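You operate a simulated robot arm through the tools that you are given. There is no shell and no other tool. Be economical: measure what you need, move in short steps, check, and stop when the job is done.

You run a simulated robot arm. Do the job below in one go: nothing can be reset, and whatever is moved stays where it is left.

TASK
Switch the warmer off, swap the red seal inside for the green one, then switch it on again.
Fine: the red seal goes in the blue tray; shut the lid before you switch on.
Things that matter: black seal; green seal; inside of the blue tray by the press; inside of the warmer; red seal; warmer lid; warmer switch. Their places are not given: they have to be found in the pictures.

It is judged by the outcome, as a careful person would: the job done as asked, and still so three seconds after it is handed in. It fails if anything else is knocked over, pushed out of place, dropped, spilled or broken. A push-on lid holds only when it is set on centred and level and pressed home; a screw cap is set on level and turned clockwise until tight.

THE ROBOT
A 7-joint arm with a two-finger parallel gripper, fixed in place. Base frame: the origin is at the foot of the arm, x ahead of it, y to its left, z up; the work surface is at about z = 80. Units: cm, degrees, N and s.
With the tool pointing down near the work surface it reaches from about 24 to 68 cm from the base axis. Its first joint turns from -66.0 to 66.0 degrees. Payload 2.4 kg.
Tool frame: the origin (TCP) lies between the finger pads and is the grasp point; the fingertips stand 3 cm ahead of it; z points along the fingers, y is the line along which they close. The gripper opens to 9.4 cm. The fingers are 2.8 cm wide and 1 cm thick; the gripper's body (5 by 9.6 cm) begins 5.5 cm behind the TCP.
Orientation is that of the tool frame in the base frame, as a unit quaternion [x, y, z, w]. With the fingers straight down and closing along the base's y, the tool's x points along the base's -x, its y along +y and its z along -z.

THE INTERFACE
- The arm moves only by the tool arm_command. Its argument "steps" is a list of rows, each a list of 7 numbers: the finger opening in m, from 0 to 0.094, then the shift along the base's x, y, z in m, then the turn, a rotation vector about the base's x, y, z in degrees. In form: [[claw, dx, dy, dz, wx, wy, wz], ...]. A call has 1 to 10 rows; each row is the pose to reach, as a shift and turn from the pose commanded when the call began. Rows are played at 5 a second. More than 5 cm and 8.6 degrees between two rows, or a gripper value outside its range, and nothing of the call is played. A pose out of reach is approached as far as the arm can. The call stops where the force on the tool passes 70 N (or 10 N more than at its start, if that is more) or the arm is blocked; 0.2 s more then pass. The fingers move at their own pace (about 15.3 cm/s each) and stop on an object; they squeeze with about 22 N. The grip force told is the motor's: it shows also when the fingers shut on nothing. Time passes only in rows, and 0.2 s behind the last, so rows that repeat a pose let the fingers close. It gives the time, the measured TCP pose, the force on the tool (base axes), the opening and the grip force at its end, in the units of the frame above (readings bear some noise), with the torque about the TCP (base axes, N m) and any sound that the robot's microphone picked up, and new pictures: "pictures" is both (left out), scene, wrist or none.
- Cameras (640 x 400 px; columns grow to the right, rows downward): "scene" is fixed at [4.29, 47.76, 144.18]; the picture's right is [-0.71, -0.70, 0.00], its down [-0.41, 0.42, -0.81] and it looks along [0.57, -0.58, -0.59] (base axes); focal length 355 px, centre (320, 200). "wrist" rides on the gripper at [7.6, 1.4, -10.2] in the tool frame; the picture's right is [-0.18, 0.98, 0.00], its down [-0.75, -0.14, -0.64] and it looks along [-0.63, -0.12, 0.77] (tool axes); focal length 243 px, centre (320, 200).
- point_at(camera, pixels): for up to 12 pixels [column, row] of the newest picture of that camera ("zoom" is the newest enlarged one), the place [x, y, z] in the base frame of the surface seen there, good to about 0.3 cm. No time passes.
- enlarge(camera, box): a new picture of the part [left, top, right, bottom] of that camera's present view, enlarged. No time passes.
- job_done(): hands the job in; it is judged then, once.

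Go step by step. Measure first, check grasps and placings, and put right what went wrong. The budget is 80 turns and 200 pictures, counting those below and the enlarged ones. Unless the task says otherwise, let go and move clear before handing in, and close with one line.

The tools are called after "Request:" as a command line: name --pt "numbers of a row" for each row, then --argument value for the rest, lists and objects as JSON in quotes. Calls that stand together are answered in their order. arm_command: Moves the arm, as the interface text tells. Its arguments: {"type":"object","properties":{"steps":{"type":"array","items":{"type":"array","items":{"type":"number"}}},"pictures":{"type":"string","enum":["both","scene","wrist","none"]}},"required":["steps"]} The other tools are called the same way: point_at (camera, pixels) gives the place of the surface under pixels of a picture; enlarge (camera, box) takes an enlarged picture of a part of a camera's view; job_done () hands the job in.

At the start:

```text
clock: 0.0
eef_pos: [41.28, 17.82, 113.34]
ee_rot: [-0.001, 1.0, 0.0, 0.0]
wrist_force: [-0.3, -1.7, 0.3]
moment: [0.03, 0.01, 0.01]
gripper_width: 9.41
grip_force: 0.1
```

scene: 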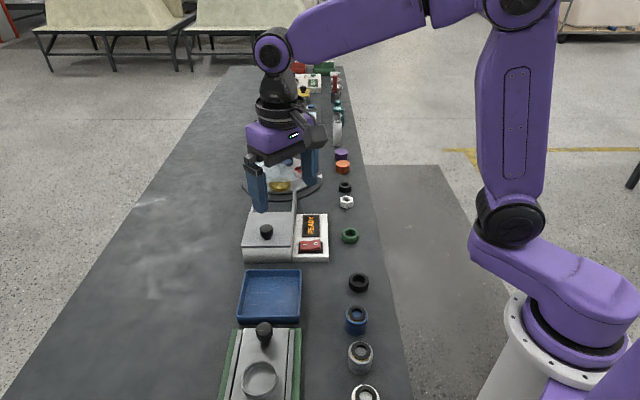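
wrist: 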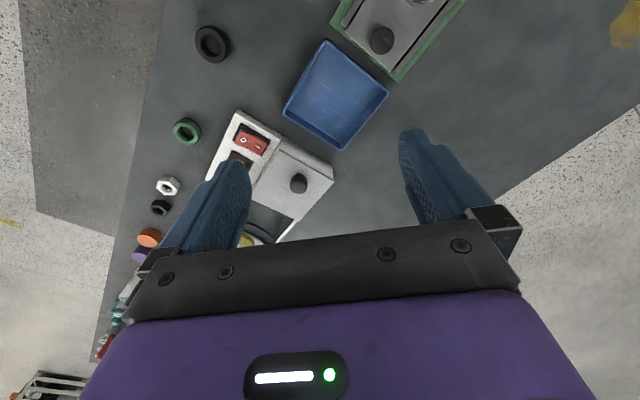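

The pictures show the warmer near scene (285,235), the blue tray at (270,295), the green seal at (350,236) and the black seal at (358,283). I'll zoom in and measure.

Request:
enlarge --camera "scene" --box '[220, 180, 380, 330]'

Request:
enlarge --camera "wrist" --box '[140, 20, 400, 260]'

Request:
point_at --camera "scene" --pixels '[[266, 228], [266, 238], [245, 258], [290, 260], [327, 260], [330, 216], [310, 246], [350, 230], [358, 278], [270, 295], [250, 225], [312, 226]]'

Request:
point_at --camera "wrist" --pixels '[[299, 183], [243, 140], [258, 144], [236, 113], [331, 170], [280, 140], [188, 130], [276, 237], [336, 95], [286, 115], [385, 95], [328, 45]]'

```text
2.67 times, centred on (300, 255) of scene
```

zoom: 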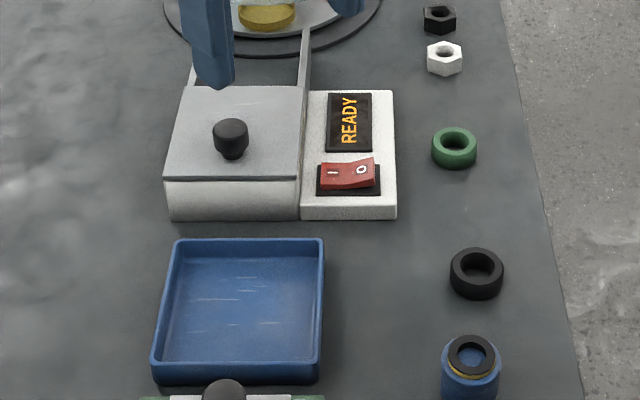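

```text
1.67 times, centred on (270, 140) of wrist
```

zoom: 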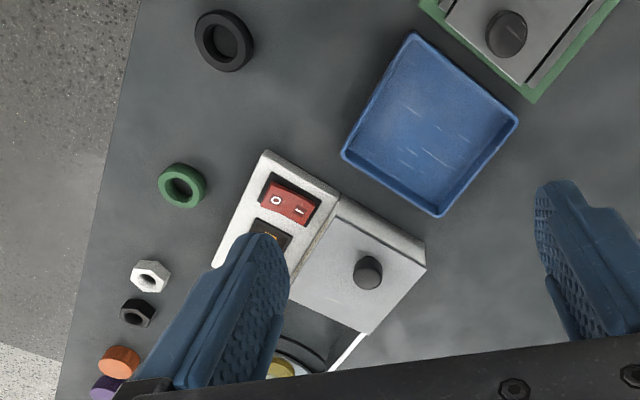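

```text
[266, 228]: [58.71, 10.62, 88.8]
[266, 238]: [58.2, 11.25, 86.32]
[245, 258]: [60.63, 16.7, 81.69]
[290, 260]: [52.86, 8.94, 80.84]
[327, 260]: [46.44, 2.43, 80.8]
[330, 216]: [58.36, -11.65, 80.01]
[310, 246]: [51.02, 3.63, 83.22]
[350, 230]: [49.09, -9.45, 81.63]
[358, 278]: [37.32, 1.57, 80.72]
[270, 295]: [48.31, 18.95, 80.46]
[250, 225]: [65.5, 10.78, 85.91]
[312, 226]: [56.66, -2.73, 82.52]
```

```text
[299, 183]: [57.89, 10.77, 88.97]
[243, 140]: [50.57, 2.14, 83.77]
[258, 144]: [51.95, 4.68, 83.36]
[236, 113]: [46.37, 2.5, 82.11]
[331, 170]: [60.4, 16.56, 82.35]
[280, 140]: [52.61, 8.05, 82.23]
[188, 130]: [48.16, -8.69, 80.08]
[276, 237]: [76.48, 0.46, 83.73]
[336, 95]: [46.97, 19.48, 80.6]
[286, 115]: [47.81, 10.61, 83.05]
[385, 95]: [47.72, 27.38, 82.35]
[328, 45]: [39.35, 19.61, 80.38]
```

The warmer stands at about 45° to the base axes, with its lid knob near (58.3, 11, 88) and what look like rails behind it. I'll draw the arm back to see the lid mechanism.

Request:
arm_command --pt "0.094 -0.03 -0.03 0 0 0 0" --pt "0.094 -0.06 -0.06 0 0 0 0" --pt "0.094 -0.08 -0.09 0 0 0 0" --pt "0.094 -0.08 -0.12 0 0 0 0" --pt "0.094 -0.08 -0.12 0 0 0 0"

Request:
enlarge --camera "wrist" --box '[200, 60, 460, 240]'

Request:
enlarge --camera "scene" --box '[220, 140, 380, 270]'

```text
clock: 1.2
eef_pos: [33.23, 5.73, 113.19]
ee_rot: [0.0, 1.0, 0.0, 0.001]
wrist_force: [-0.3, 0.6, 0.2]
moment: [-0.02, -0.03, -0.01]
gripper_width: 9.41
grip_force: 0.1
```

scene: 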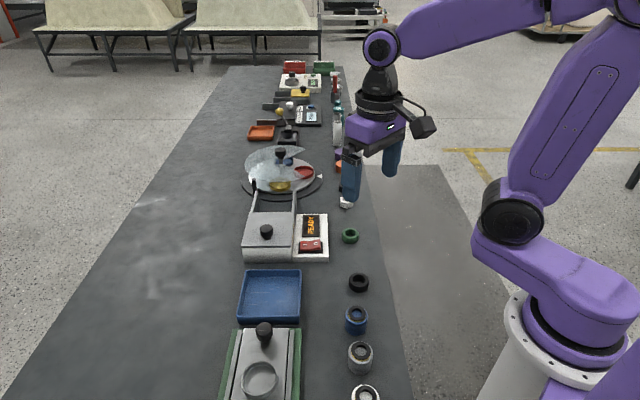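
wrist: 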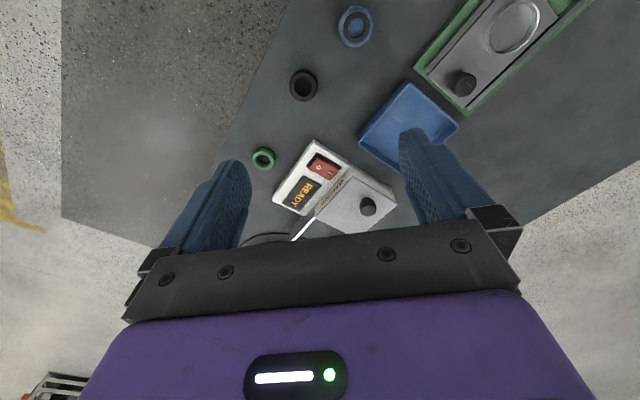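

```text
2.22 times, centred on (330, 150) of wrist
```

zoom: 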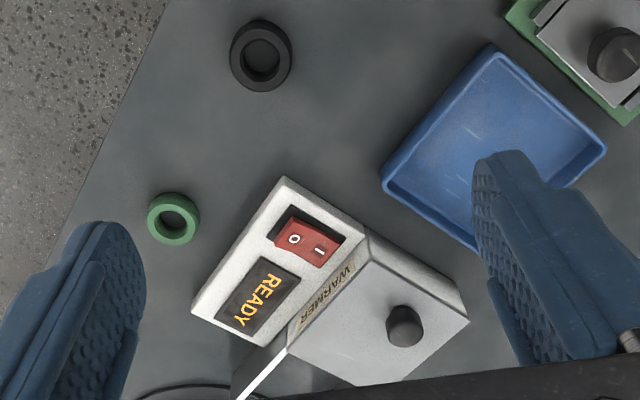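

```text
3.08 times, centred on (300, 205) of scene
```

zoom: 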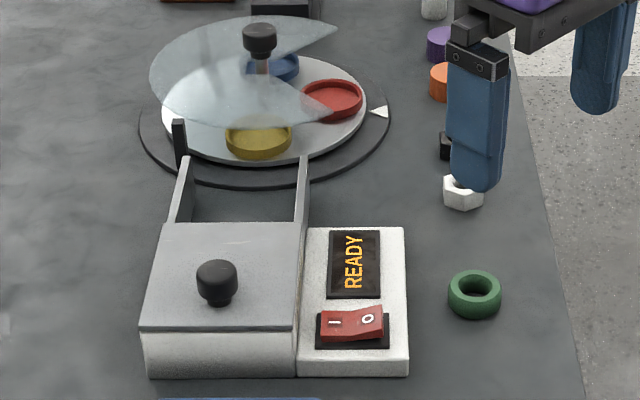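

Two rails run back from the lid, to (305,160) and (185,160) in the zoom, and there is a dark post at (180,145). I'll measure these along with the switch geometry.

Request:
point_at --camera "zoom" --pixels '[[303, 160], [299, 215], [186, 162], [172, 215], [180, 125], [181, 165], [150, 325], [290, 325], [298, 228], [172, 226], [217, 270], [217, 300]]'

Request:
point_at --camera "zoom" --pixels '[[325, 325], [335, 322], [350, 322], [370, 318], [380, 310], [320, 345], [386, 345], [405, 372], [298, 372], [403, 230], [475, 275], [475, 310]]'

```text
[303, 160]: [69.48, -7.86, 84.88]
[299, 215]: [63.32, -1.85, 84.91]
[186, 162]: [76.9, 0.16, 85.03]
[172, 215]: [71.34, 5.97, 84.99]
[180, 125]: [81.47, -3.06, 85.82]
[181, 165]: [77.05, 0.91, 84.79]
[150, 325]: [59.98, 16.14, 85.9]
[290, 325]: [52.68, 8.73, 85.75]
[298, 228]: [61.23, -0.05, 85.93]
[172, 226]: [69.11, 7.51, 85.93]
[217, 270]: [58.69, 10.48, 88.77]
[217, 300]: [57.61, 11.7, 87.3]
```

```text
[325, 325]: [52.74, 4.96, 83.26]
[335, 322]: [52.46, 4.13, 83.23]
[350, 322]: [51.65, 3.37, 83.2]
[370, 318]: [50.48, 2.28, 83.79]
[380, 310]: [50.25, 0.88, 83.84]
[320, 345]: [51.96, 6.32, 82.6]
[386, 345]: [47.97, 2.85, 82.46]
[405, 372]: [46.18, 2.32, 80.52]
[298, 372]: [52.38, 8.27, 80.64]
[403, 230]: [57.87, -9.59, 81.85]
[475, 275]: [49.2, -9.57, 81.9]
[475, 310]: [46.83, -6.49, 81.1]
```

The rails are level at z≈85 and run along (0.707, −0.707), so the lid slides back. The rocker's O side, near (50.3, 2), stands raised, so it's on. I'll close the fingers, turn 45° and go above the O side.

Request:
arm_command --pt "0.0 0.021 -0.004 -0.02 0 0 6" --pt "0.0 0.042 -0.008 -0.045 0 0 12" --pt "0.0 0.063 -0.012 -0.07 0 0 18" --pt "0.0 0.084 -0.016 -0.1 0 0 24" --pt "0.0 0.105 -0.02 -0.13 0 0 30" --pt "0.0 0.126 -0.024 -0.16 0 0 36" --pt "0.0 0.147 -0.028 -0.19 0 0 42" --pt "0.0 0.168 -0.034 -0.22 0 0 45" --pt "0.0 0.168 -0.034 -0.232 0 0 45" --pt "0.0 0.168 -0.034 -0.232 0 0 45"

Request:
enlarge --camera "scene" --box '[220, 140, 380, 270]'

```text
clock: 3.4
eef_pos: [50.06, 2.27, 90.21]
ee_rot: [-0.383, 0.924, 0.0, 0.0]
wrist_force: [-0.4, -1.0, 0.6]
moment: [-0.01, -0.01, 0.04]
gripper_width: 0.02
grip_force: 22.0
```

scene: 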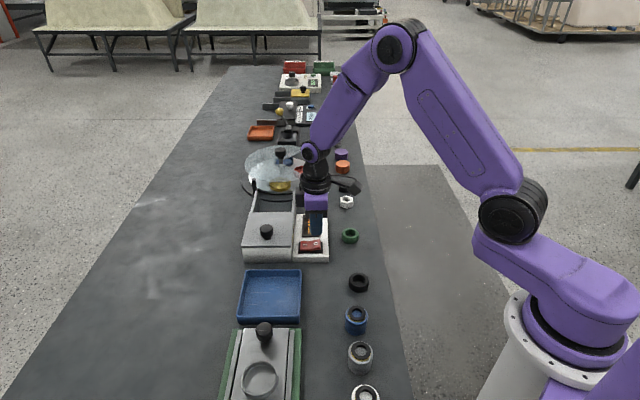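
wrist: 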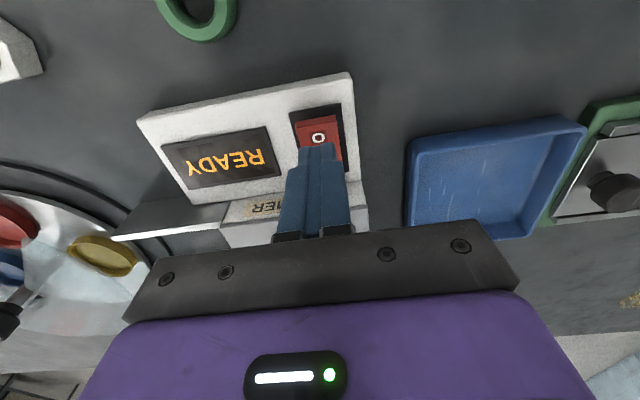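

```text
3.08 times, centred on (300, 205) of scene
```

zoom: 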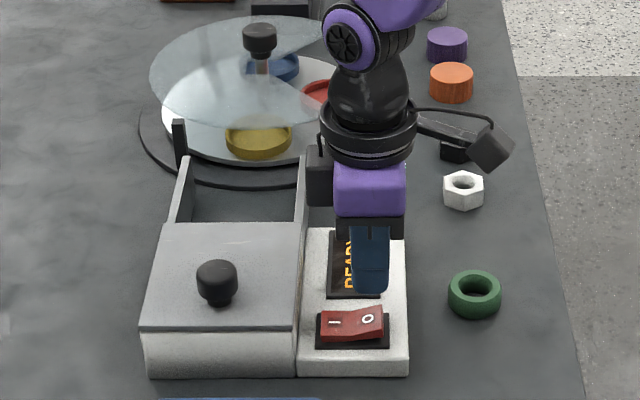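

The fingertips hang above the rocker's O side in the wrist view. I'll check O's actual place before pressing.

Request:
point_at --camera "wrist" --pixels '[[318, 137], [297, 117], [337, 112], [300, 132], [340, 132], [342, 160]]'

Request:
point_at --camera "zoom" --pixels '[[368, 318], [383, 322], [322, 325], [352, 322], [378, 308], [325, 315]]'

```text
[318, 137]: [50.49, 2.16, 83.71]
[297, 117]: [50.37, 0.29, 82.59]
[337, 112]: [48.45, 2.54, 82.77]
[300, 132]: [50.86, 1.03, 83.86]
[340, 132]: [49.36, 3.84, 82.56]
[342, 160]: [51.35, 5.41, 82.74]
```

```text
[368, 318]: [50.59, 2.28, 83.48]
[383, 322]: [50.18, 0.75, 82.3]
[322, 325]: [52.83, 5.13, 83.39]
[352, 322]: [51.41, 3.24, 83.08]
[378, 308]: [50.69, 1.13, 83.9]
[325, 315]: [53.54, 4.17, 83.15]
```

O is at (50.5, 2.2, 83.7), practically under the tip. I'll press down gently in small steps.

Request:
arm_command --pt "0.0 0.003 -0.002 -0.015 0 0 0" --pt "0.0 0.003 -0.002 -0.028 0 0 0" --pt "0.0 0.003 -0.002 -0.034 0 0 0" --pt "0.0 0.003 -0.002 -0.038 0 0 0" --pt "0.0 0.003 -0.002 -0.042 0 0 0" --pt "0.0 0.003 -0.002 -0.045 0 0 0"

Request:
enlarge --camera "scene" --box '[220, 140, 380, 270]'

```text
clock: 4.5
eef_pos: [50.32, 2.03, 86.69]
ee_rot: [-0.383, 0.924, 0.0, 0.0]
wrist_force: [-9.3, 0.0, 20.0]
moment: [0.14, 0.11, 0.08]
gripper_width: 0.0
grip_force: 22.6
heard: click
stopped in row 5: the force on the tool passed its limit at 86 N (the readings are from after the stop); the commanded pose is now the measured one
```

scene: 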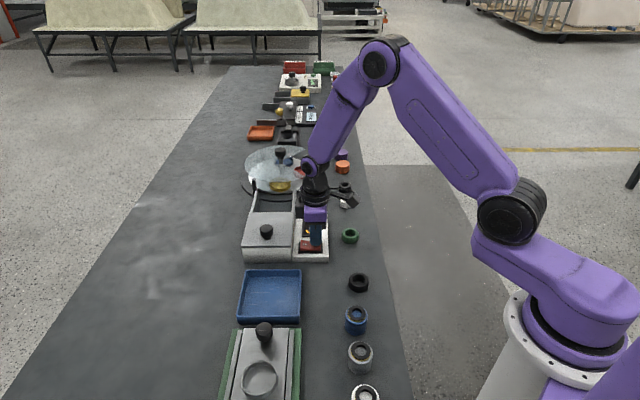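
wrist: 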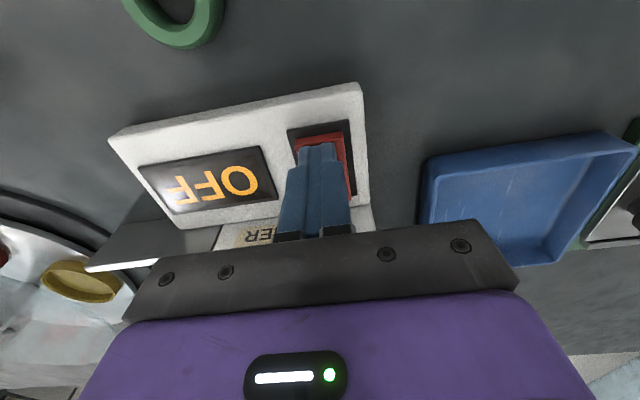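

```text
3.08 times, centred on (300, 205) of scene
```

zoom: 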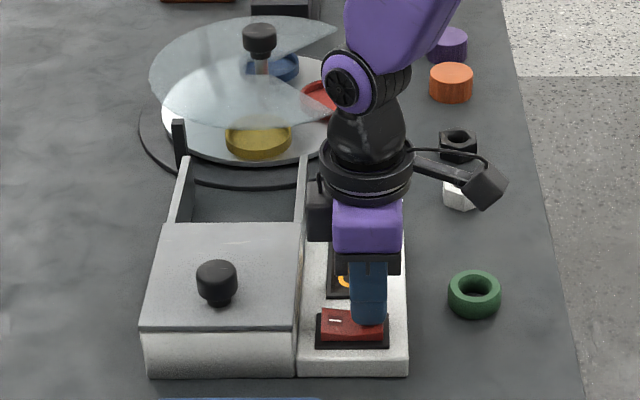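

The display now reads OFF after a click. I'll raise up and go over the lid knob with open fingers.

Request:
arm_command --pt "0.0 0 0 0.04 0 0 0" --pt "0.03 0 0 0.08 0 0 0" --pt "0.06 0.03 0.03 0.085 0 0 0" --pt "0.06 0.06 0.06 0.085 0 0 0" --pt "0.06 0.08 0.088 0.085 0 0 0" --pt "0.06 0.08 0.088 0.085 0 0 0"

Request:
enlarge --camera "scene" --box '[220, 140, 380, 270]'

```text
clock: 5.9
eef_pos: [58.31, 10.92, 95.28]
ee_rot: [-0.382, 0.924, 0.0, 0.001]
wrist_force: [-0.2, 0.6, 0.0]
moment: [0.01, 0.02, 0.0]
gripper_width: 5.99
grip_force: 0.1
```

scene: 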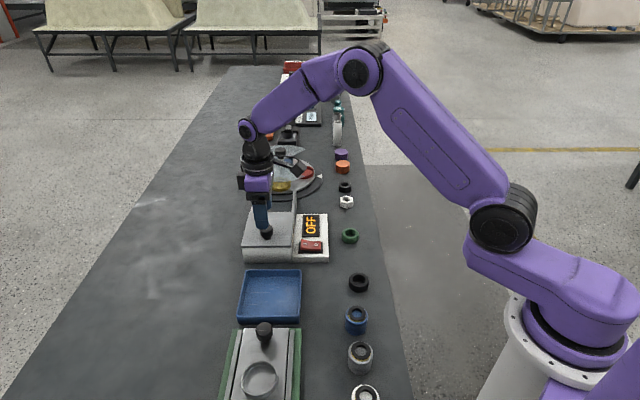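
wrist: 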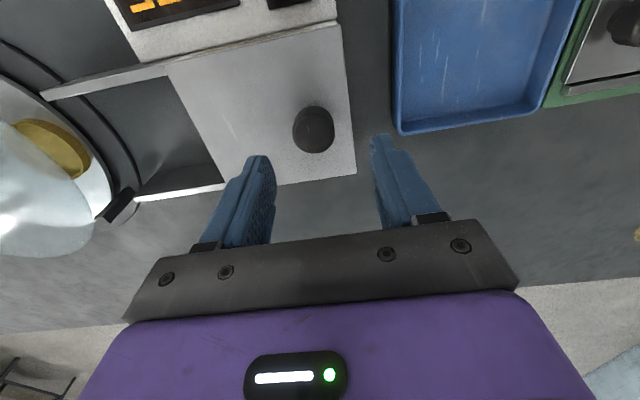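

```text
3.08 times, centred on (300, 205) of scene
```

zoom: 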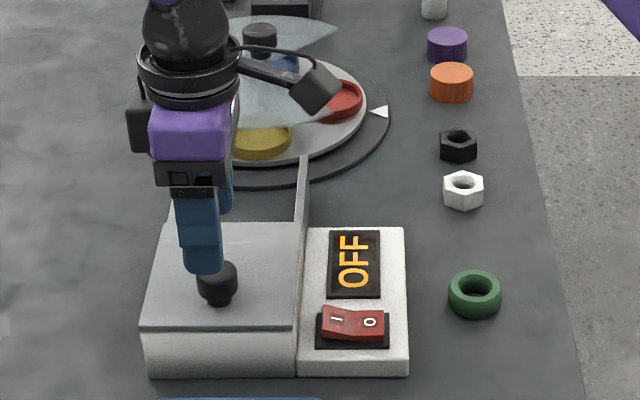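

Aligned closely; I'll measure the knob edges before going down.

Request:
point_at --camera "wrist" --pixels '[[318, 112], [300, 122], [330, 122], [316, 132], [303, 140], [313, 150]]'

Request:
point_at --camera "zoom" --pixels '[[230, 268], [230, 280], [218, 290], [203, 282], [218, 280], [218, 303]]'

```text
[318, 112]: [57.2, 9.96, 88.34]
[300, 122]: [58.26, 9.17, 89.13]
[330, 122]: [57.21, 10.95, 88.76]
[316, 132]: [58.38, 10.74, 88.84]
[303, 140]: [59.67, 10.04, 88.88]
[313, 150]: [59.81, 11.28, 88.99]
```

```text
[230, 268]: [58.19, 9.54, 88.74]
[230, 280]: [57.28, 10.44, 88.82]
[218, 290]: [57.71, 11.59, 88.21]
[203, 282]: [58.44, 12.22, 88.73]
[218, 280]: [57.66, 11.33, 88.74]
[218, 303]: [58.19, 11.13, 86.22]
```

The knob centre is about (58.4, 10.7) with its top at 88.8. I'll descend so the tips sit just above the lid, then close.

Request:
arm_command --pt "0.06 0.001 -0.002 -0.03 0 0 0" --pt "0.06 0.001 -0.002 -0.05 0 0 0" --pt "0.06 0.001 -0.002 -0.058 0 0 0" --pt "0.0 0.001 -0.002 -0.058 0 0 0" --pt "0.0 0.001 -0.002 -0.058 0 0 0" --pt "0.0 0.001 -0.002 -0.058 0 0 0"

Request:
enlarge --camera "scene" --box '[220, 140, 380, 270]'

```text
clock: 7.3
eef_pos: [58.7, 10.67, 89.45]
ee_rot: [-0.382, 0.924, 0.0, 0.002]
wrist_force: [9.7, -4.8, -8.0]
moment: [0.62, -0.38, -0.06]
gripper_width: 3.14
grip_force: 45.1
```

scene: 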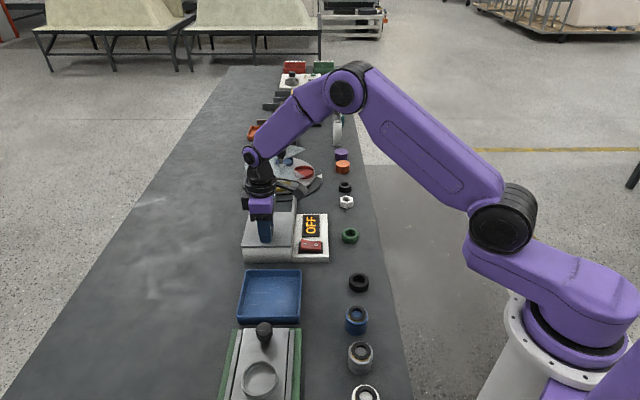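
wrist: 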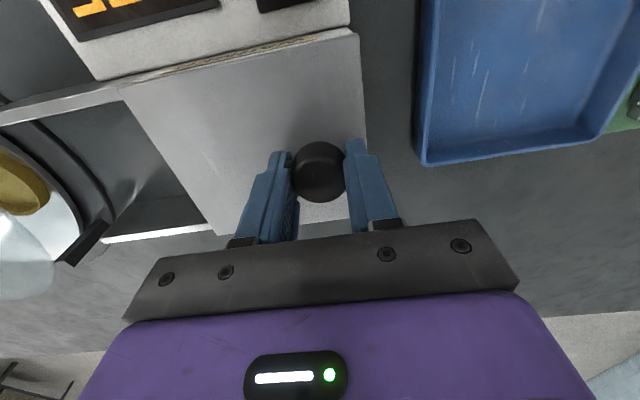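

```text
3.08 times, centred on (300, 205) of scene
```

zoom: 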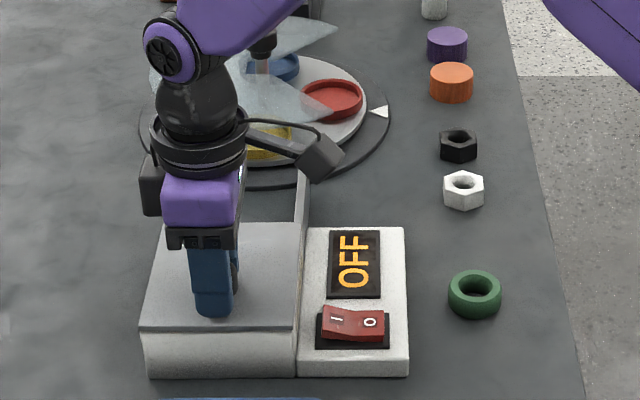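

The knob is gripped (3.14 cm). I'll try a small slide backwards along the rails.

Request:
arm_command --pt "0.0 0.004 -0.004 0 0 0 0" --pt "0.0 0.008 -0.008 0 0 0 0" --pt "0.0 0.014 -0.014 0 0 0 0" --pt "0.0 0.021 -0.021 0 0 0 0" --pt "0.0 0.021 -0.021 0 0 0 0"

Request:
enlarge --camera "scene" --box '[220, 140, 380, 270]'

```text
clock: 8.5
eef_pos: [60.71, 8.56, 89.33]
ee_rot: [-0.382, 0.924, -0.001, 0.001]
wrist_force: [-7.0, -7.1, 11.5]
moment: [-0.19, 0.78, 0.28]
gripper_width: 3.13
grip_force: 45.5
```

scene: 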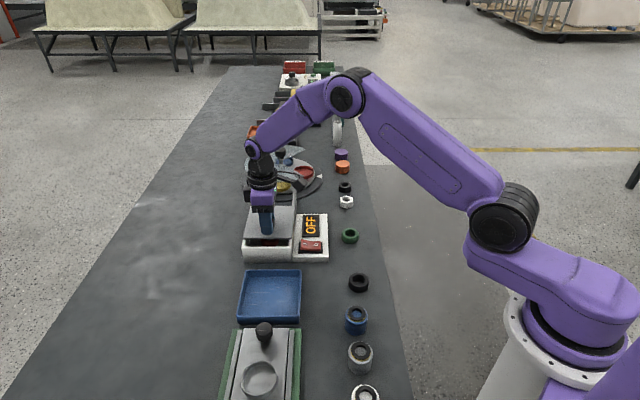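
wrist: 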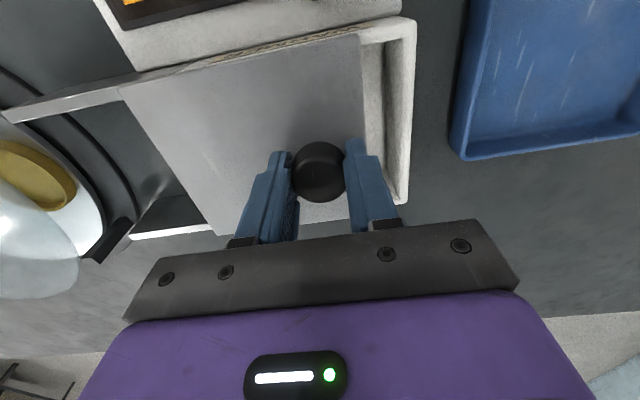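

```text
3.08 times, centred on (300, 205) of scene
```

zoom: 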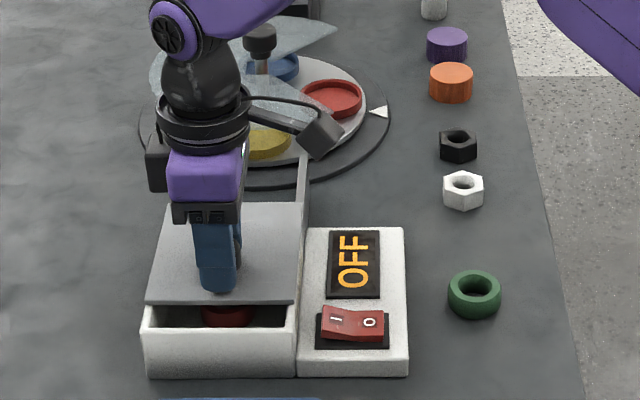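

It slides, and the red seal is coming into view. Before the rest of the slide I'll check the height of the turntable dome behind.

Request:
point_at --camera "zoom" --pixels '[[260, 30], [310, 50], [300, 110], [262, 145], [300, 165], [225, 320], [200, 315], [250, 320], [180, 340]]'

Request:
point_at --camera "wrist" --pixels '[[20, 240], [60, 250], [95, 245], [40, 190], [5, 230]]'

```text
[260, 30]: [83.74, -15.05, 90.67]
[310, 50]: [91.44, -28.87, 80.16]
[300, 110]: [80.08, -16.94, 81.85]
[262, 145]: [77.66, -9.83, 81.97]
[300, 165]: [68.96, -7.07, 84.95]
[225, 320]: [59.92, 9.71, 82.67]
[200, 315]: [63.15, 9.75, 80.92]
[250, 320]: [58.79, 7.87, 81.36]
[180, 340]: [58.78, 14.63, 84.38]
```

```text
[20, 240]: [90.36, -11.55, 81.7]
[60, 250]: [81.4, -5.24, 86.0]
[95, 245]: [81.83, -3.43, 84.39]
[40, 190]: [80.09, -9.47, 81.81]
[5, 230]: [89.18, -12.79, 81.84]
```

The turntable parts are far beyond the path. I'll slide on about 8.5 cm more.

Request:
arm_command --pt "0.0 0.009 -0.009 0.0005 0 0 0" --pt "0.0 0.018 -0.018 0.0005 0 0 0" --pt "0.0 0.027 -0.027 0.0005 0 0 0" --pt "0.0 0.036 -0.036 0.0005 0 0 0" --pt "0.0 0.044 -0.044 0.0005 0 0 0" --pt "0.0 0.051 -0.051 0.0005 0 0 0" --pt "0.0 0.056 -0.056 0.0005 0 0 0" --pt "0.0 0.06 -0.06 0.0005 0 0 0" --pt "0.0 0.06 -0.06 0.0005 0 0 0"

Request:
enlarge --camera "scene" --box '[220, 140, 380, 270]'

```text
clock: 10.5
eef_pos: [66.47, 2.87, 89.24]
ee_rot: [-0.384, 0.923, 0.002, -0.002]
wrist_force: [-24.9, 2.2, 1.4]
moment: [0.31, -0.58, 0.21]
gripper_width: 3.17
grip_force: 44.5
```

scene: 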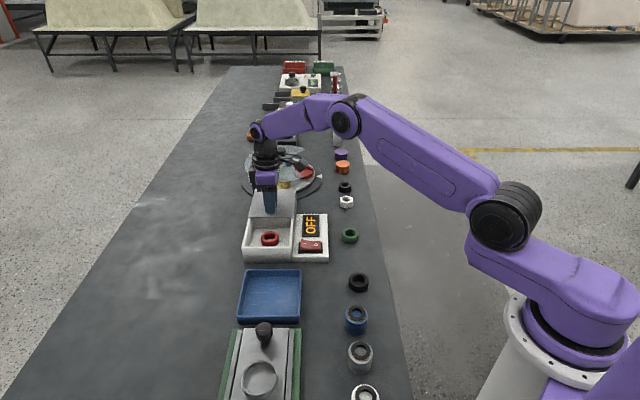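
wrist: 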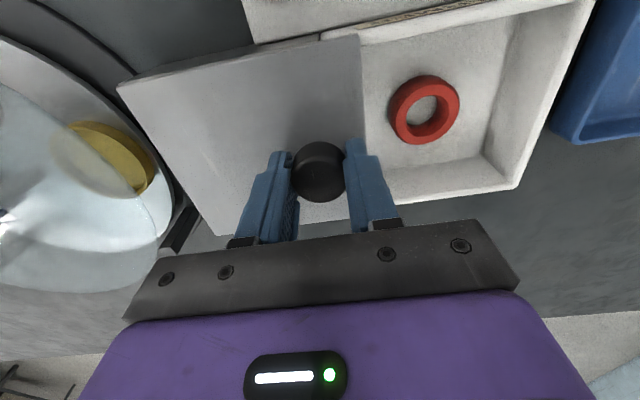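

```text
3.08 times, centred on (300, 205) of scene
```

zoom: 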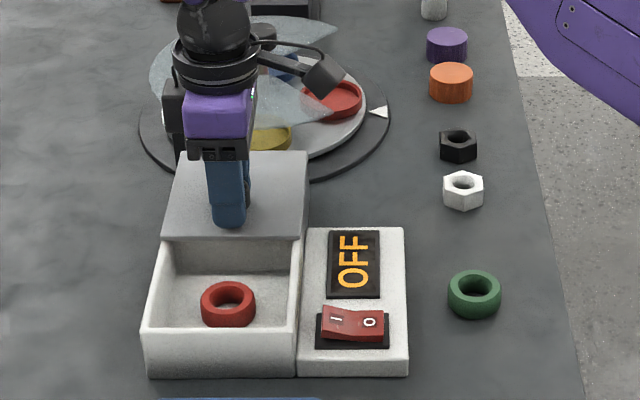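

The lid is open with the red seal at zoom (228,303). I'll let go, lift and measure the seal and the box walls.

Request:
arm_command --pt "0.06 0 0 0 0 0 0" --pt "0.06 0 0 0 0 0 0" --pt "0.06 0 0 0.04 0 0 0" --pt "0.06 -0.02 0.02 0.08 0 0 0" --pt "0.06 -0.05 0.05 0.1 0 0 0" --pt "0.06 -0.07 0.06 0.12 0 0 0" --pt "0.06 -0.07 0.06 0.12 0 0 0"

Request:
enlarge --camera "scene" --box '[220, 140, 380, 270]'

Request:
point_at --camera "zoom" --pixels '[[228, 287], [228, 322], [204, 303], [254, 303], [228, 305], [190, 300], [290, 228], [294, 325], [150, 325], [165, 240], [230, 326], [270, 290]]'

```text
clock: 12.1
eef_pos: [59.49, 8.74, 101.28]
ee_rot: [-0.382, 0.924, 0.001, 0.001]
wrist_force: [0.2, 0.3, -0.3]
moment: [-0.03, 0.0, 0.0]
gripper_width: 6.02
grip_force: 0.0
```

scene: 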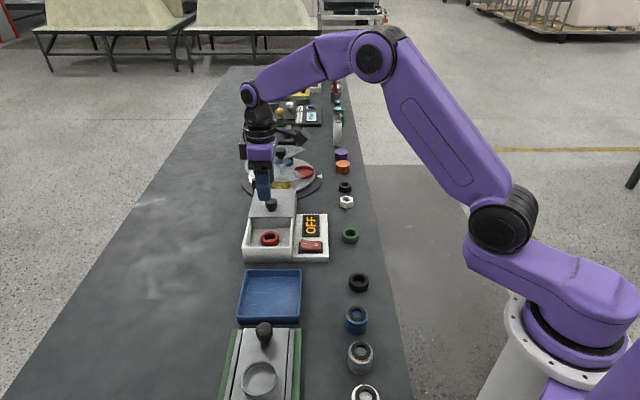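
wrist: 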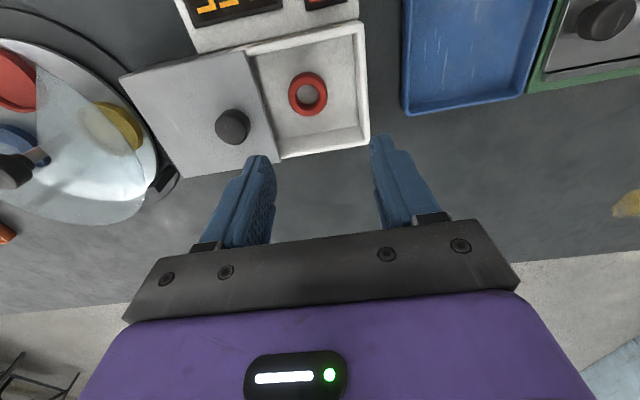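

```text
3.08 times, centred on (300, 205) of scene
```

zoom: 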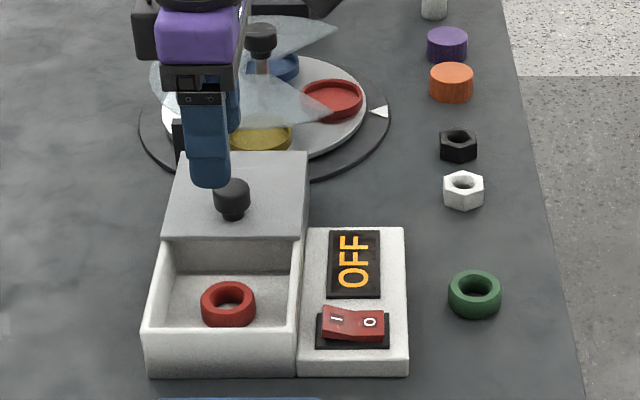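

```text
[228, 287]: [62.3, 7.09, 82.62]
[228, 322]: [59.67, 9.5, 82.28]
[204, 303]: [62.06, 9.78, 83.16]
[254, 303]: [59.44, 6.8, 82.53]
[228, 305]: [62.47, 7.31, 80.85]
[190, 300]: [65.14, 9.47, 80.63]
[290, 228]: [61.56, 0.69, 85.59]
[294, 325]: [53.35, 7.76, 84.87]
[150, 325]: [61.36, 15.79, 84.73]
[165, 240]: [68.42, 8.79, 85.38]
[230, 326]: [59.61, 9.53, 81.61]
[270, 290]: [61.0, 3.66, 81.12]
```

The seal is centred near (60.9, 8.3), top at 83, floor at 80.7. I'll move above it with the opening at 5.4 cm and check.

Request:
arm_command --pt "0.054 0.007 -0.002 -0.04 0 0 0" --pt "0.054 0.014 -0.005 -0.08 0 0 0" --pt "0.054 0.014 -0.005 -0.1 0 0 0" --pt "0.054 0.014 -0.005 -0.1 0 0 0"

Request:
point_at --camera "wrist" --pixels '[[320, 100], [320, 110], [290, 130], [340, 130], [320, 150], [320, 130]]'

```text
clock: 13.1
eef_pos: [61.16, 8.4, 91.23]
ee_rot: [-0.382, 0.924, 0.0, 0.002]
wrist_force: [-0.7, 0.3, 0.1]
moment: [0.02, 0.0, 0.0]
gripper_width: 5.4
grip_force: 0.1
```

scene: 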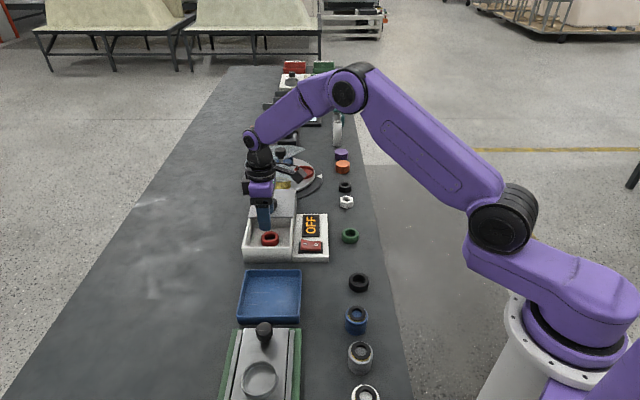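
wrist: 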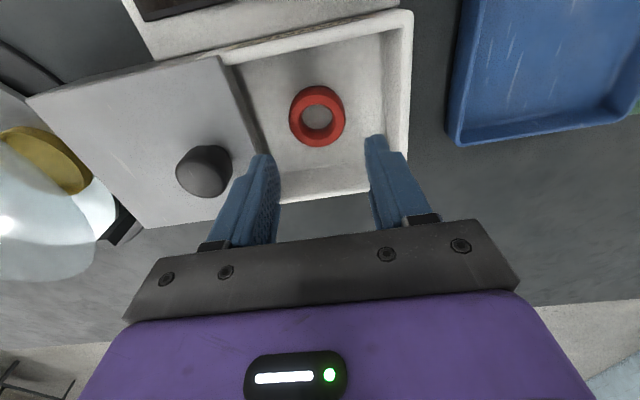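

```text
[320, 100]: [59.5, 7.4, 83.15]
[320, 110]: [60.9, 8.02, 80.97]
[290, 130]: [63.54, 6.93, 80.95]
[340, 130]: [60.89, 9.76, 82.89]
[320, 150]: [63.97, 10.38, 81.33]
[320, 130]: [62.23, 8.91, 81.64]
```

The seal's ring spans columns 290–345 in the wrist view. I'll take its top-surface points.

Request:
point_at --camera "wrist" --pixels '[[317, 92], [295, 112], [340, 112], [317, 134], [333, 127], [301, 127], [302, 98], [332, 98]]'

```text
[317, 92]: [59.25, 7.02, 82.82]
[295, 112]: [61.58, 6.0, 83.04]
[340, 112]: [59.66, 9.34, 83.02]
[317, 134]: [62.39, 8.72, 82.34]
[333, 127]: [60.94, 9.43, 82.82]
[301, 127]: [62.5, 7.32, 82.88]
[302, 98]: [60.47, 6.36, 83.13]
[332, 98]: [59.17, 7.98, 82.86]
```

The centre comes out at about (60.95, 7.95). I'll descend around it and close.

Request:
arm_command --pt "0.054 -0.002 -0.004 -0.03 0 0 0" --pt "0.054 -0.002 -0.004 -0.055 0 0 0" --pt "0.054 -0.002 -0.004 -0.07 0 0 0" --pt "0.054 -0.002 -0.004 -0.07 0 0 0" --pt "0.0 -0.002 -0.004 -0.07 0 0 0" --pt "0.0 -0.002 -0.004 -0.07 0 0 0" --pt "0.0 -0.002 -0.004 -0.07 0 0 0"

Request:
enlarge --camera "scene" --box '[220, 140, 380, 270]'

```text
clock: 14.7
eef_pos: [60.97, 7.7, 84.28]
ee_rot: [-0.383, 0.924, 0.0, 0.001]
wrist_force: [0.0, 0.2, -0.6]
moment: [-0.02, 0.0, 0.02]
gripper_width: 4.46
grip_force: 22.3
```

scene: 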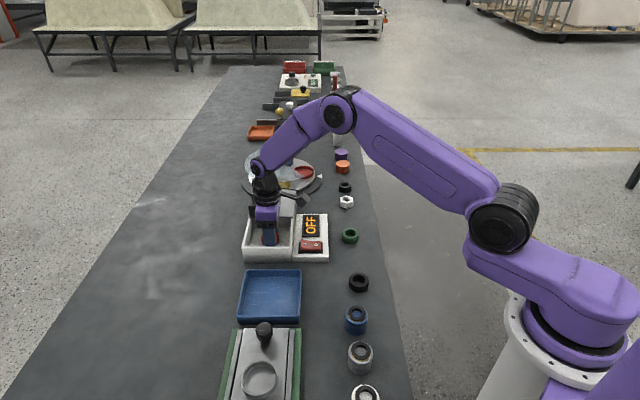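
wrist: 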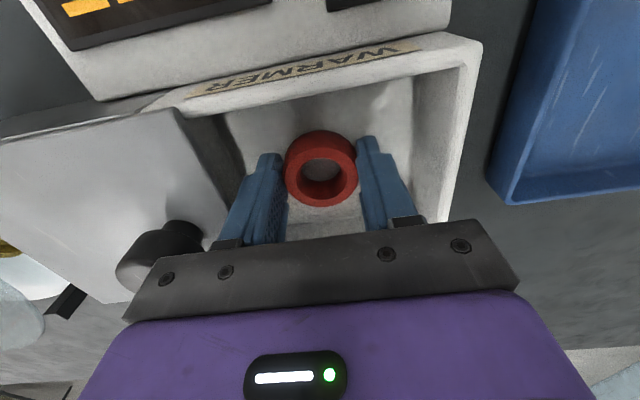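

```text
3.08 times, centred on (300, 205) of scene
```

zoom: 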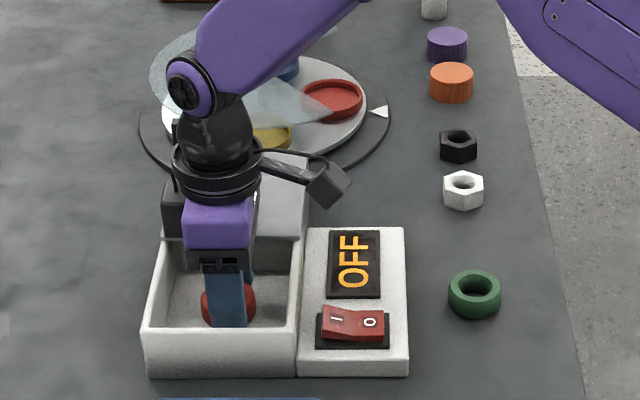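

The red seal is gripped at 4.46 cm. I'll lift it straight up and carry it over the tray centre at about (47.8, 19.2).

Request:
arm_command --pt "0.0 0 0 0.04 0 0 0" --pt "0.0 0 0 0.08 0 0 0" --pt "0.0 0 0 0.12 0 0 0" --pt "0.0 -0.033 0.029 0.12 0 0 0" --pt "0.0 -0.066 0.058 0.12 0 0 0" --pt "0.0 -0.1 0.087 0.12 0 0 0" --pt "0.0 -0.132 0.115 0.12 0 0 0" --pt "0.0 -0.132 0.115 0.08 0 0 0" --pt "0.0 -0.132 0.115 0.08 0 0 0"

Request:
enlarge --camera "scene" --box '[200, 180, 380, 340]'

Request:
point_at --camera "zoom" --pixels '[[270, 360], [200, 350], [335, 370], [325, 310], [350, 315], [175, 365], [345, 390]]'

```text
clock: 16.7
eef_pos: [47.84, 19.63, 91.97]
ee_rot: [-0.383, 0.924, 0.0, 0.001]
wrist_force: [-0.8, -0.4, -0.2]
moment: [-0.02, 0.03, -0.01]
gripper_width: 4.4
grip_force: 21.9
```

scene: 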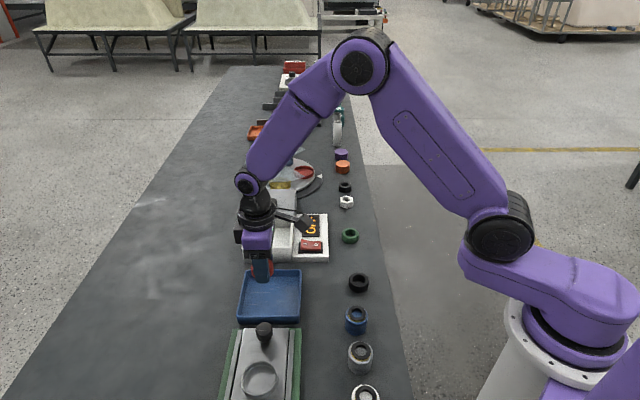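
wrist: 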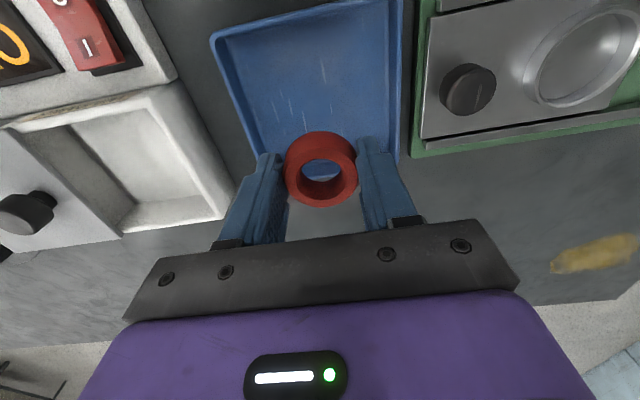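

```text
2.50 times, centred on (290, 260) of scene
```

zoom: 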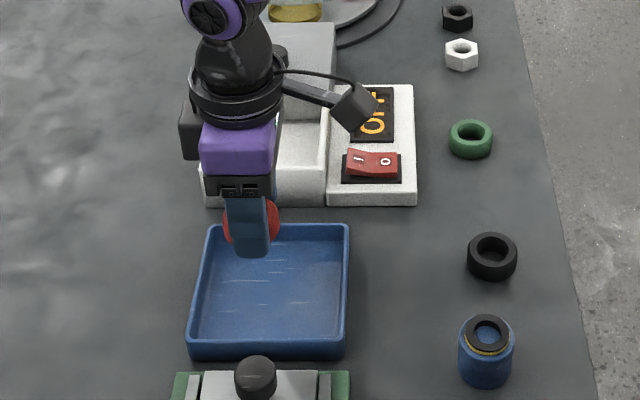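

```text
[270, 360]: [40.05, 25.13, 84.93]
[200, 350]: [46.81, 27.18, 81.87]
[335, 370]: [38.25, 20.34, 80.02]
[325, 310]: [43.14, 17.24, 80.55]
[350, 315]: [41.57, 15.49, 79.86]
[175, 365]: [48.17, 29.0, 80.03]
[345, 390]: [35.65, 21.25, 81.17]
```

The seal is above the tray, with the tray spanning u≈14–26 and v≈42–53 and the seal at (20, 47.7). I'll lower it to the tray floor and release.

Request:
arm_command --pt "0.0 0 0 -0.03 0 0 0" --pt "0.0 0 0 -0.055 0 0 0" --pt "0.0 0 0 -0.07 0 0 0" --pt "0.0 0 0 -0.0765 0 0 0" --pt "0.0 0 0 -0.0765 0 0 0" --pictures "both"

```text
clock: 17.9
eef_pos: [47.68, 19.32, 84.54]
ee_rot: [-0.382, 0.924, -0.001, 0.001]
wrist_force: [0.3, -0.2, 0.0]
moment: [-0.02, -0.01, -0.04]
gripper_width: 4.38
grip_force: 21.6
```

scene: 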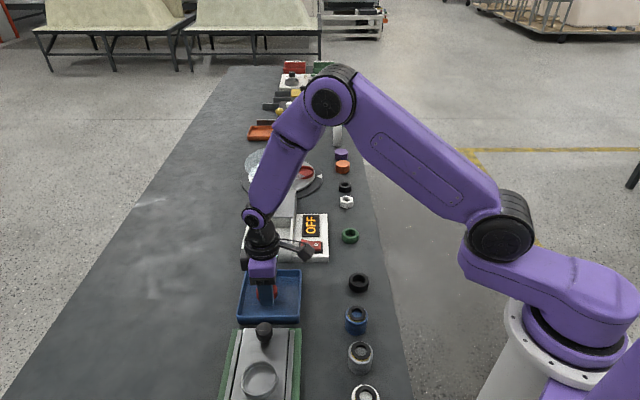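
wrist: 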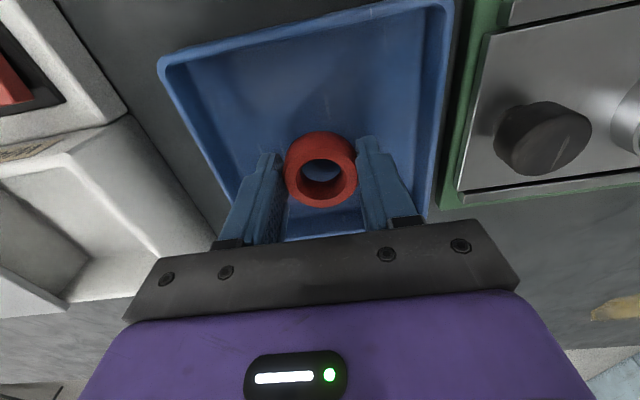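

No contact yet at z=84.5, so I'll creep down until it touches.

Request:
arm_command --pt "0.0 0 0 -0.002 0 0 0" --pt "0.0 0 0 -0.004 0 0 0" --pt "0.0 0 0 -0.004 0 0 0" --pictures "none"

```text
clock: 18.7
eef_pos: [47.73, 19.37, 84.19]
ee_rot: [-0.383, 0.924, -0.001, 0.0]
wrist_force: [0.0, 0.2, 0.4]
moment: [-0.03, -0.01, 0.01]
gripper_width: 4.42
grip_force: 21.6
```

Still no contact, so I'll go a touch further.

Request:
arm_command --pt "0.0 0 0 -0.002 0 0 0" --pt "0.0 0 0 -0.004 0 0 0" --pt "0.0 0 0 -0.004 0 0 0" --pictures "none"

```text
clock: 19.5
eef_pos: [47.74, 19.27, 83.81]
ee_rot: [-0.383, 0.924, 0.0, 0.001]
wrist_force: [-0.2, 0.2, -0.7]
moment: [0.0, 0.04, 0.0]
gripper_width: 4.4
grip_force: 22.1
```

The fingertips are about 0.4 cm above the tray floor and the seal all but resting on it. I'll release and lift.

Request:
arm_command --pt "0.0 0 0 -0.001 0 0 0" --pt "0.054 0 0 -0.001 0 0 0" --pt "0.054 0 0 -0.001 0 0 0" --pt "0.054 0 0 0.04 0 0 0" --pt "0.054 0 0 0.08 0 0 0" --pt "0.054 0 0 0.12 0 0 0"

Request:
enlarge --camera "scene" --box '[200, 180, 380, 340]'

Request:
point_at --camera "zoom" --pixels '[[470, 121], [452, 133], [488, 133], [470, 152], [470, 137]]'

```text
clock: 20.9
eef_pos: [47.59, 19.42, 95.92]
ee_rot: [-0.383, 0.924, 0.001, 0.0]
wrist_force: [-0.2, -0.7, 0.1]
moment: [0.01, -0.01, -0.02]
gripper_width: 5.41
grip_force: 0.0
```

scene: 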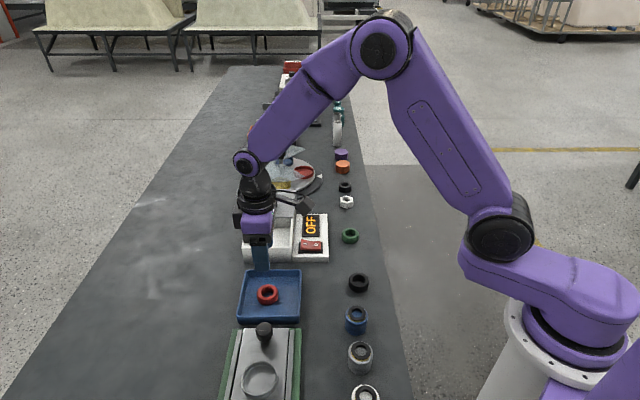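
wrist: 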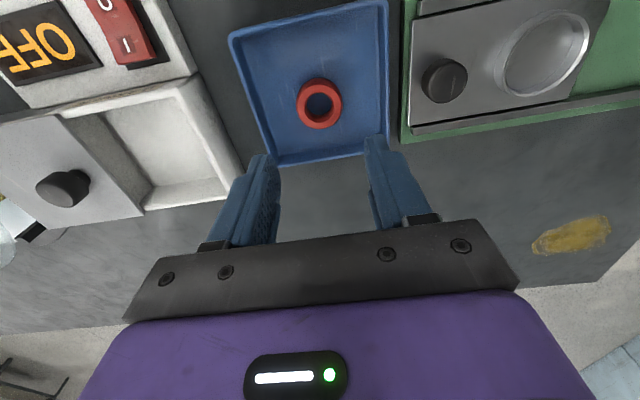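

```text
2.50 times, centred on (290, 260) of scene
```

zoom: 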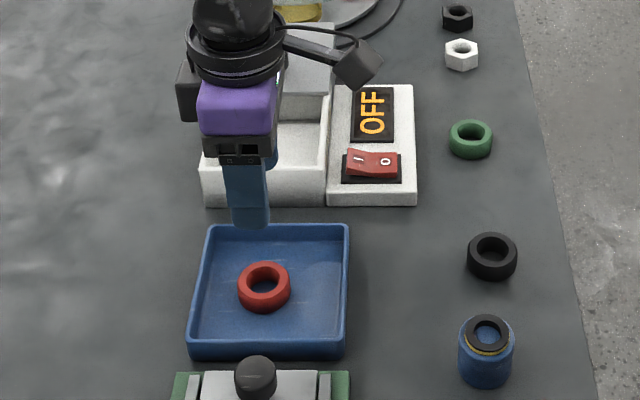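

```text
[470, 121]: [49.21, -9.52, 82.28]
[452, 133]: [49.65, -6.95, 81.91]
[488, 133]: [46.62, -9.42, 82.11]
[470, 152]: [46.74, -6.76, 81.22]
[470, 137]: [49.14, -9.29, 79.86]
```

The red seal lies flat in the tray. Next I'll go above the green seal at about (48.1, −8.2).

Request:
arm_command --pt "0.06 0 -0.04 0 0 0 0" --pt "0.06 0 -0.08 0 0 0 0" --pt "0.06 0 -0.12 0 0 0 0" --pt "0.06 0 -0.16 0 0 0 0" --pt "0.06 0 -0.2 0 0 0 0" --pt "0.06 0.002 -0.24 0 0 0 0" --pt "0.06 0.005 -0.276 0 0 0 0" --pt "0.06 0.005 -0.276 -0.03 0 0 0" --pt "0.06 0.005 -0.276 -0.03 0 0 0" --pictures "wrist"

Request:
enlarge --camera "wrist" --box '[240, 50, 400, 150]'

```text
clock: 22.9
eef_pos: [48.37, -8.43, 92.81]
ee_rot: [-0.382, 0.924, 0.0, 0.002]
wrist_force: [0.1, -0.7, 0.8]
moment: [-0.01, -0.02, 0.01]
gripper_width: 6.0
grip_force: 0.1
```

wrist: 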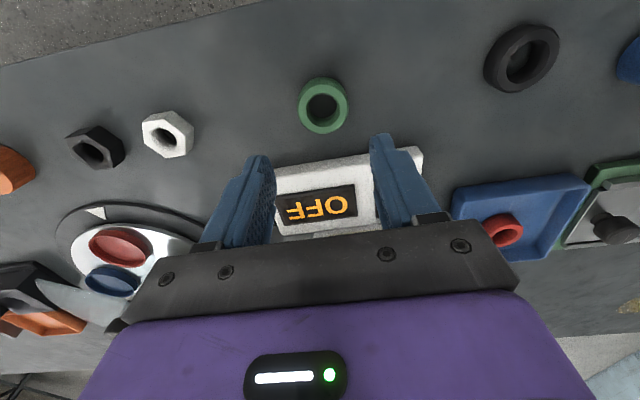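

```text
4.00 times, centred on (320, 100) of wrist
```

zoom: 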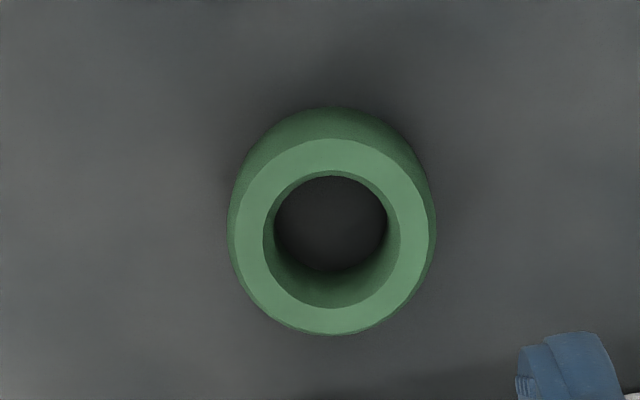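

Request:
point_at --camera "zoom" --pixels '[[331, 155], [331, 322], [250, 235], [413, 235], [270, 180], [395, 290], [275, 295], [390, 180], [331, 225], [130, 225]]'

```text
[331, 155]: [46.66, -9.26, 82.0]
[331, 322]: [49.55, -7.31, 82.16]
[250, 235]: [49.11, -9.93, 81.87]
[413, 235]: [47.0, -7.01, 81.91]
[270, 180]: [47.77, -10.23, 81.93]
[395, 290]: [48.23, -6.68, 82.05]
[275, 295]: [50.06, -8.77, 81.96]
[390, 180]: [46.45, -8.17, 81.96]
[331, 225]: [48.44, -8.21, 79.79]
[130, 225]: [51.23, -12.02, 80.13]
```

The green seal's centre is (48.1, −8.45), top at 82. I'll descend and grip it.

Request:
arm_command --pt "0.06 -0.0025 0 -0.04 0 0 0" --pt "0.06 -0.0025 0 -0.07 0 0 0" --pt "0.06 -0.0025 0 -0.088 0 0 0" --pt "0.06 -0.0025 0 -0.093 0 0 0" --pt "0.06 -0.0025 0 -0.093 0 0 0" --pt "0.0 -0.0025 0 -0.093 0 0 0" --pt "0.0 -0.0025 0 -0.093 0 0 0" --pt "0.0 -0.0025 0 -0.093 0 0 0" --pictures "wrist"

```text
clock: 24.7
eef_pos: [47.87, -8.17, 83.6]
ee_rot: [-0.383, 0.924, 0.0, 0.001]
wrist_force: [0.2, 0.5, 0.3]
moment: [-0.01, 0.03, 0.0]
gripper_width: 4.41
grip_force: 22.2
```

wrist: 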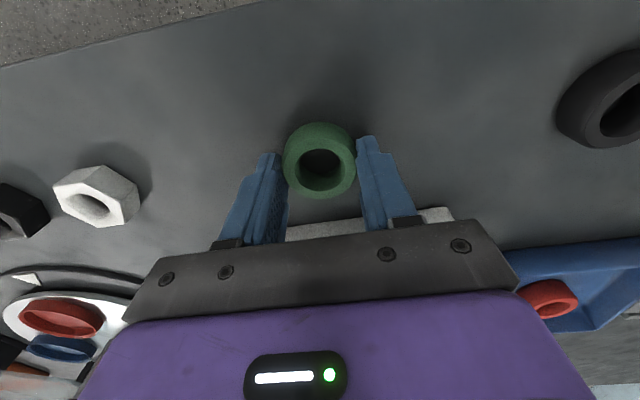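

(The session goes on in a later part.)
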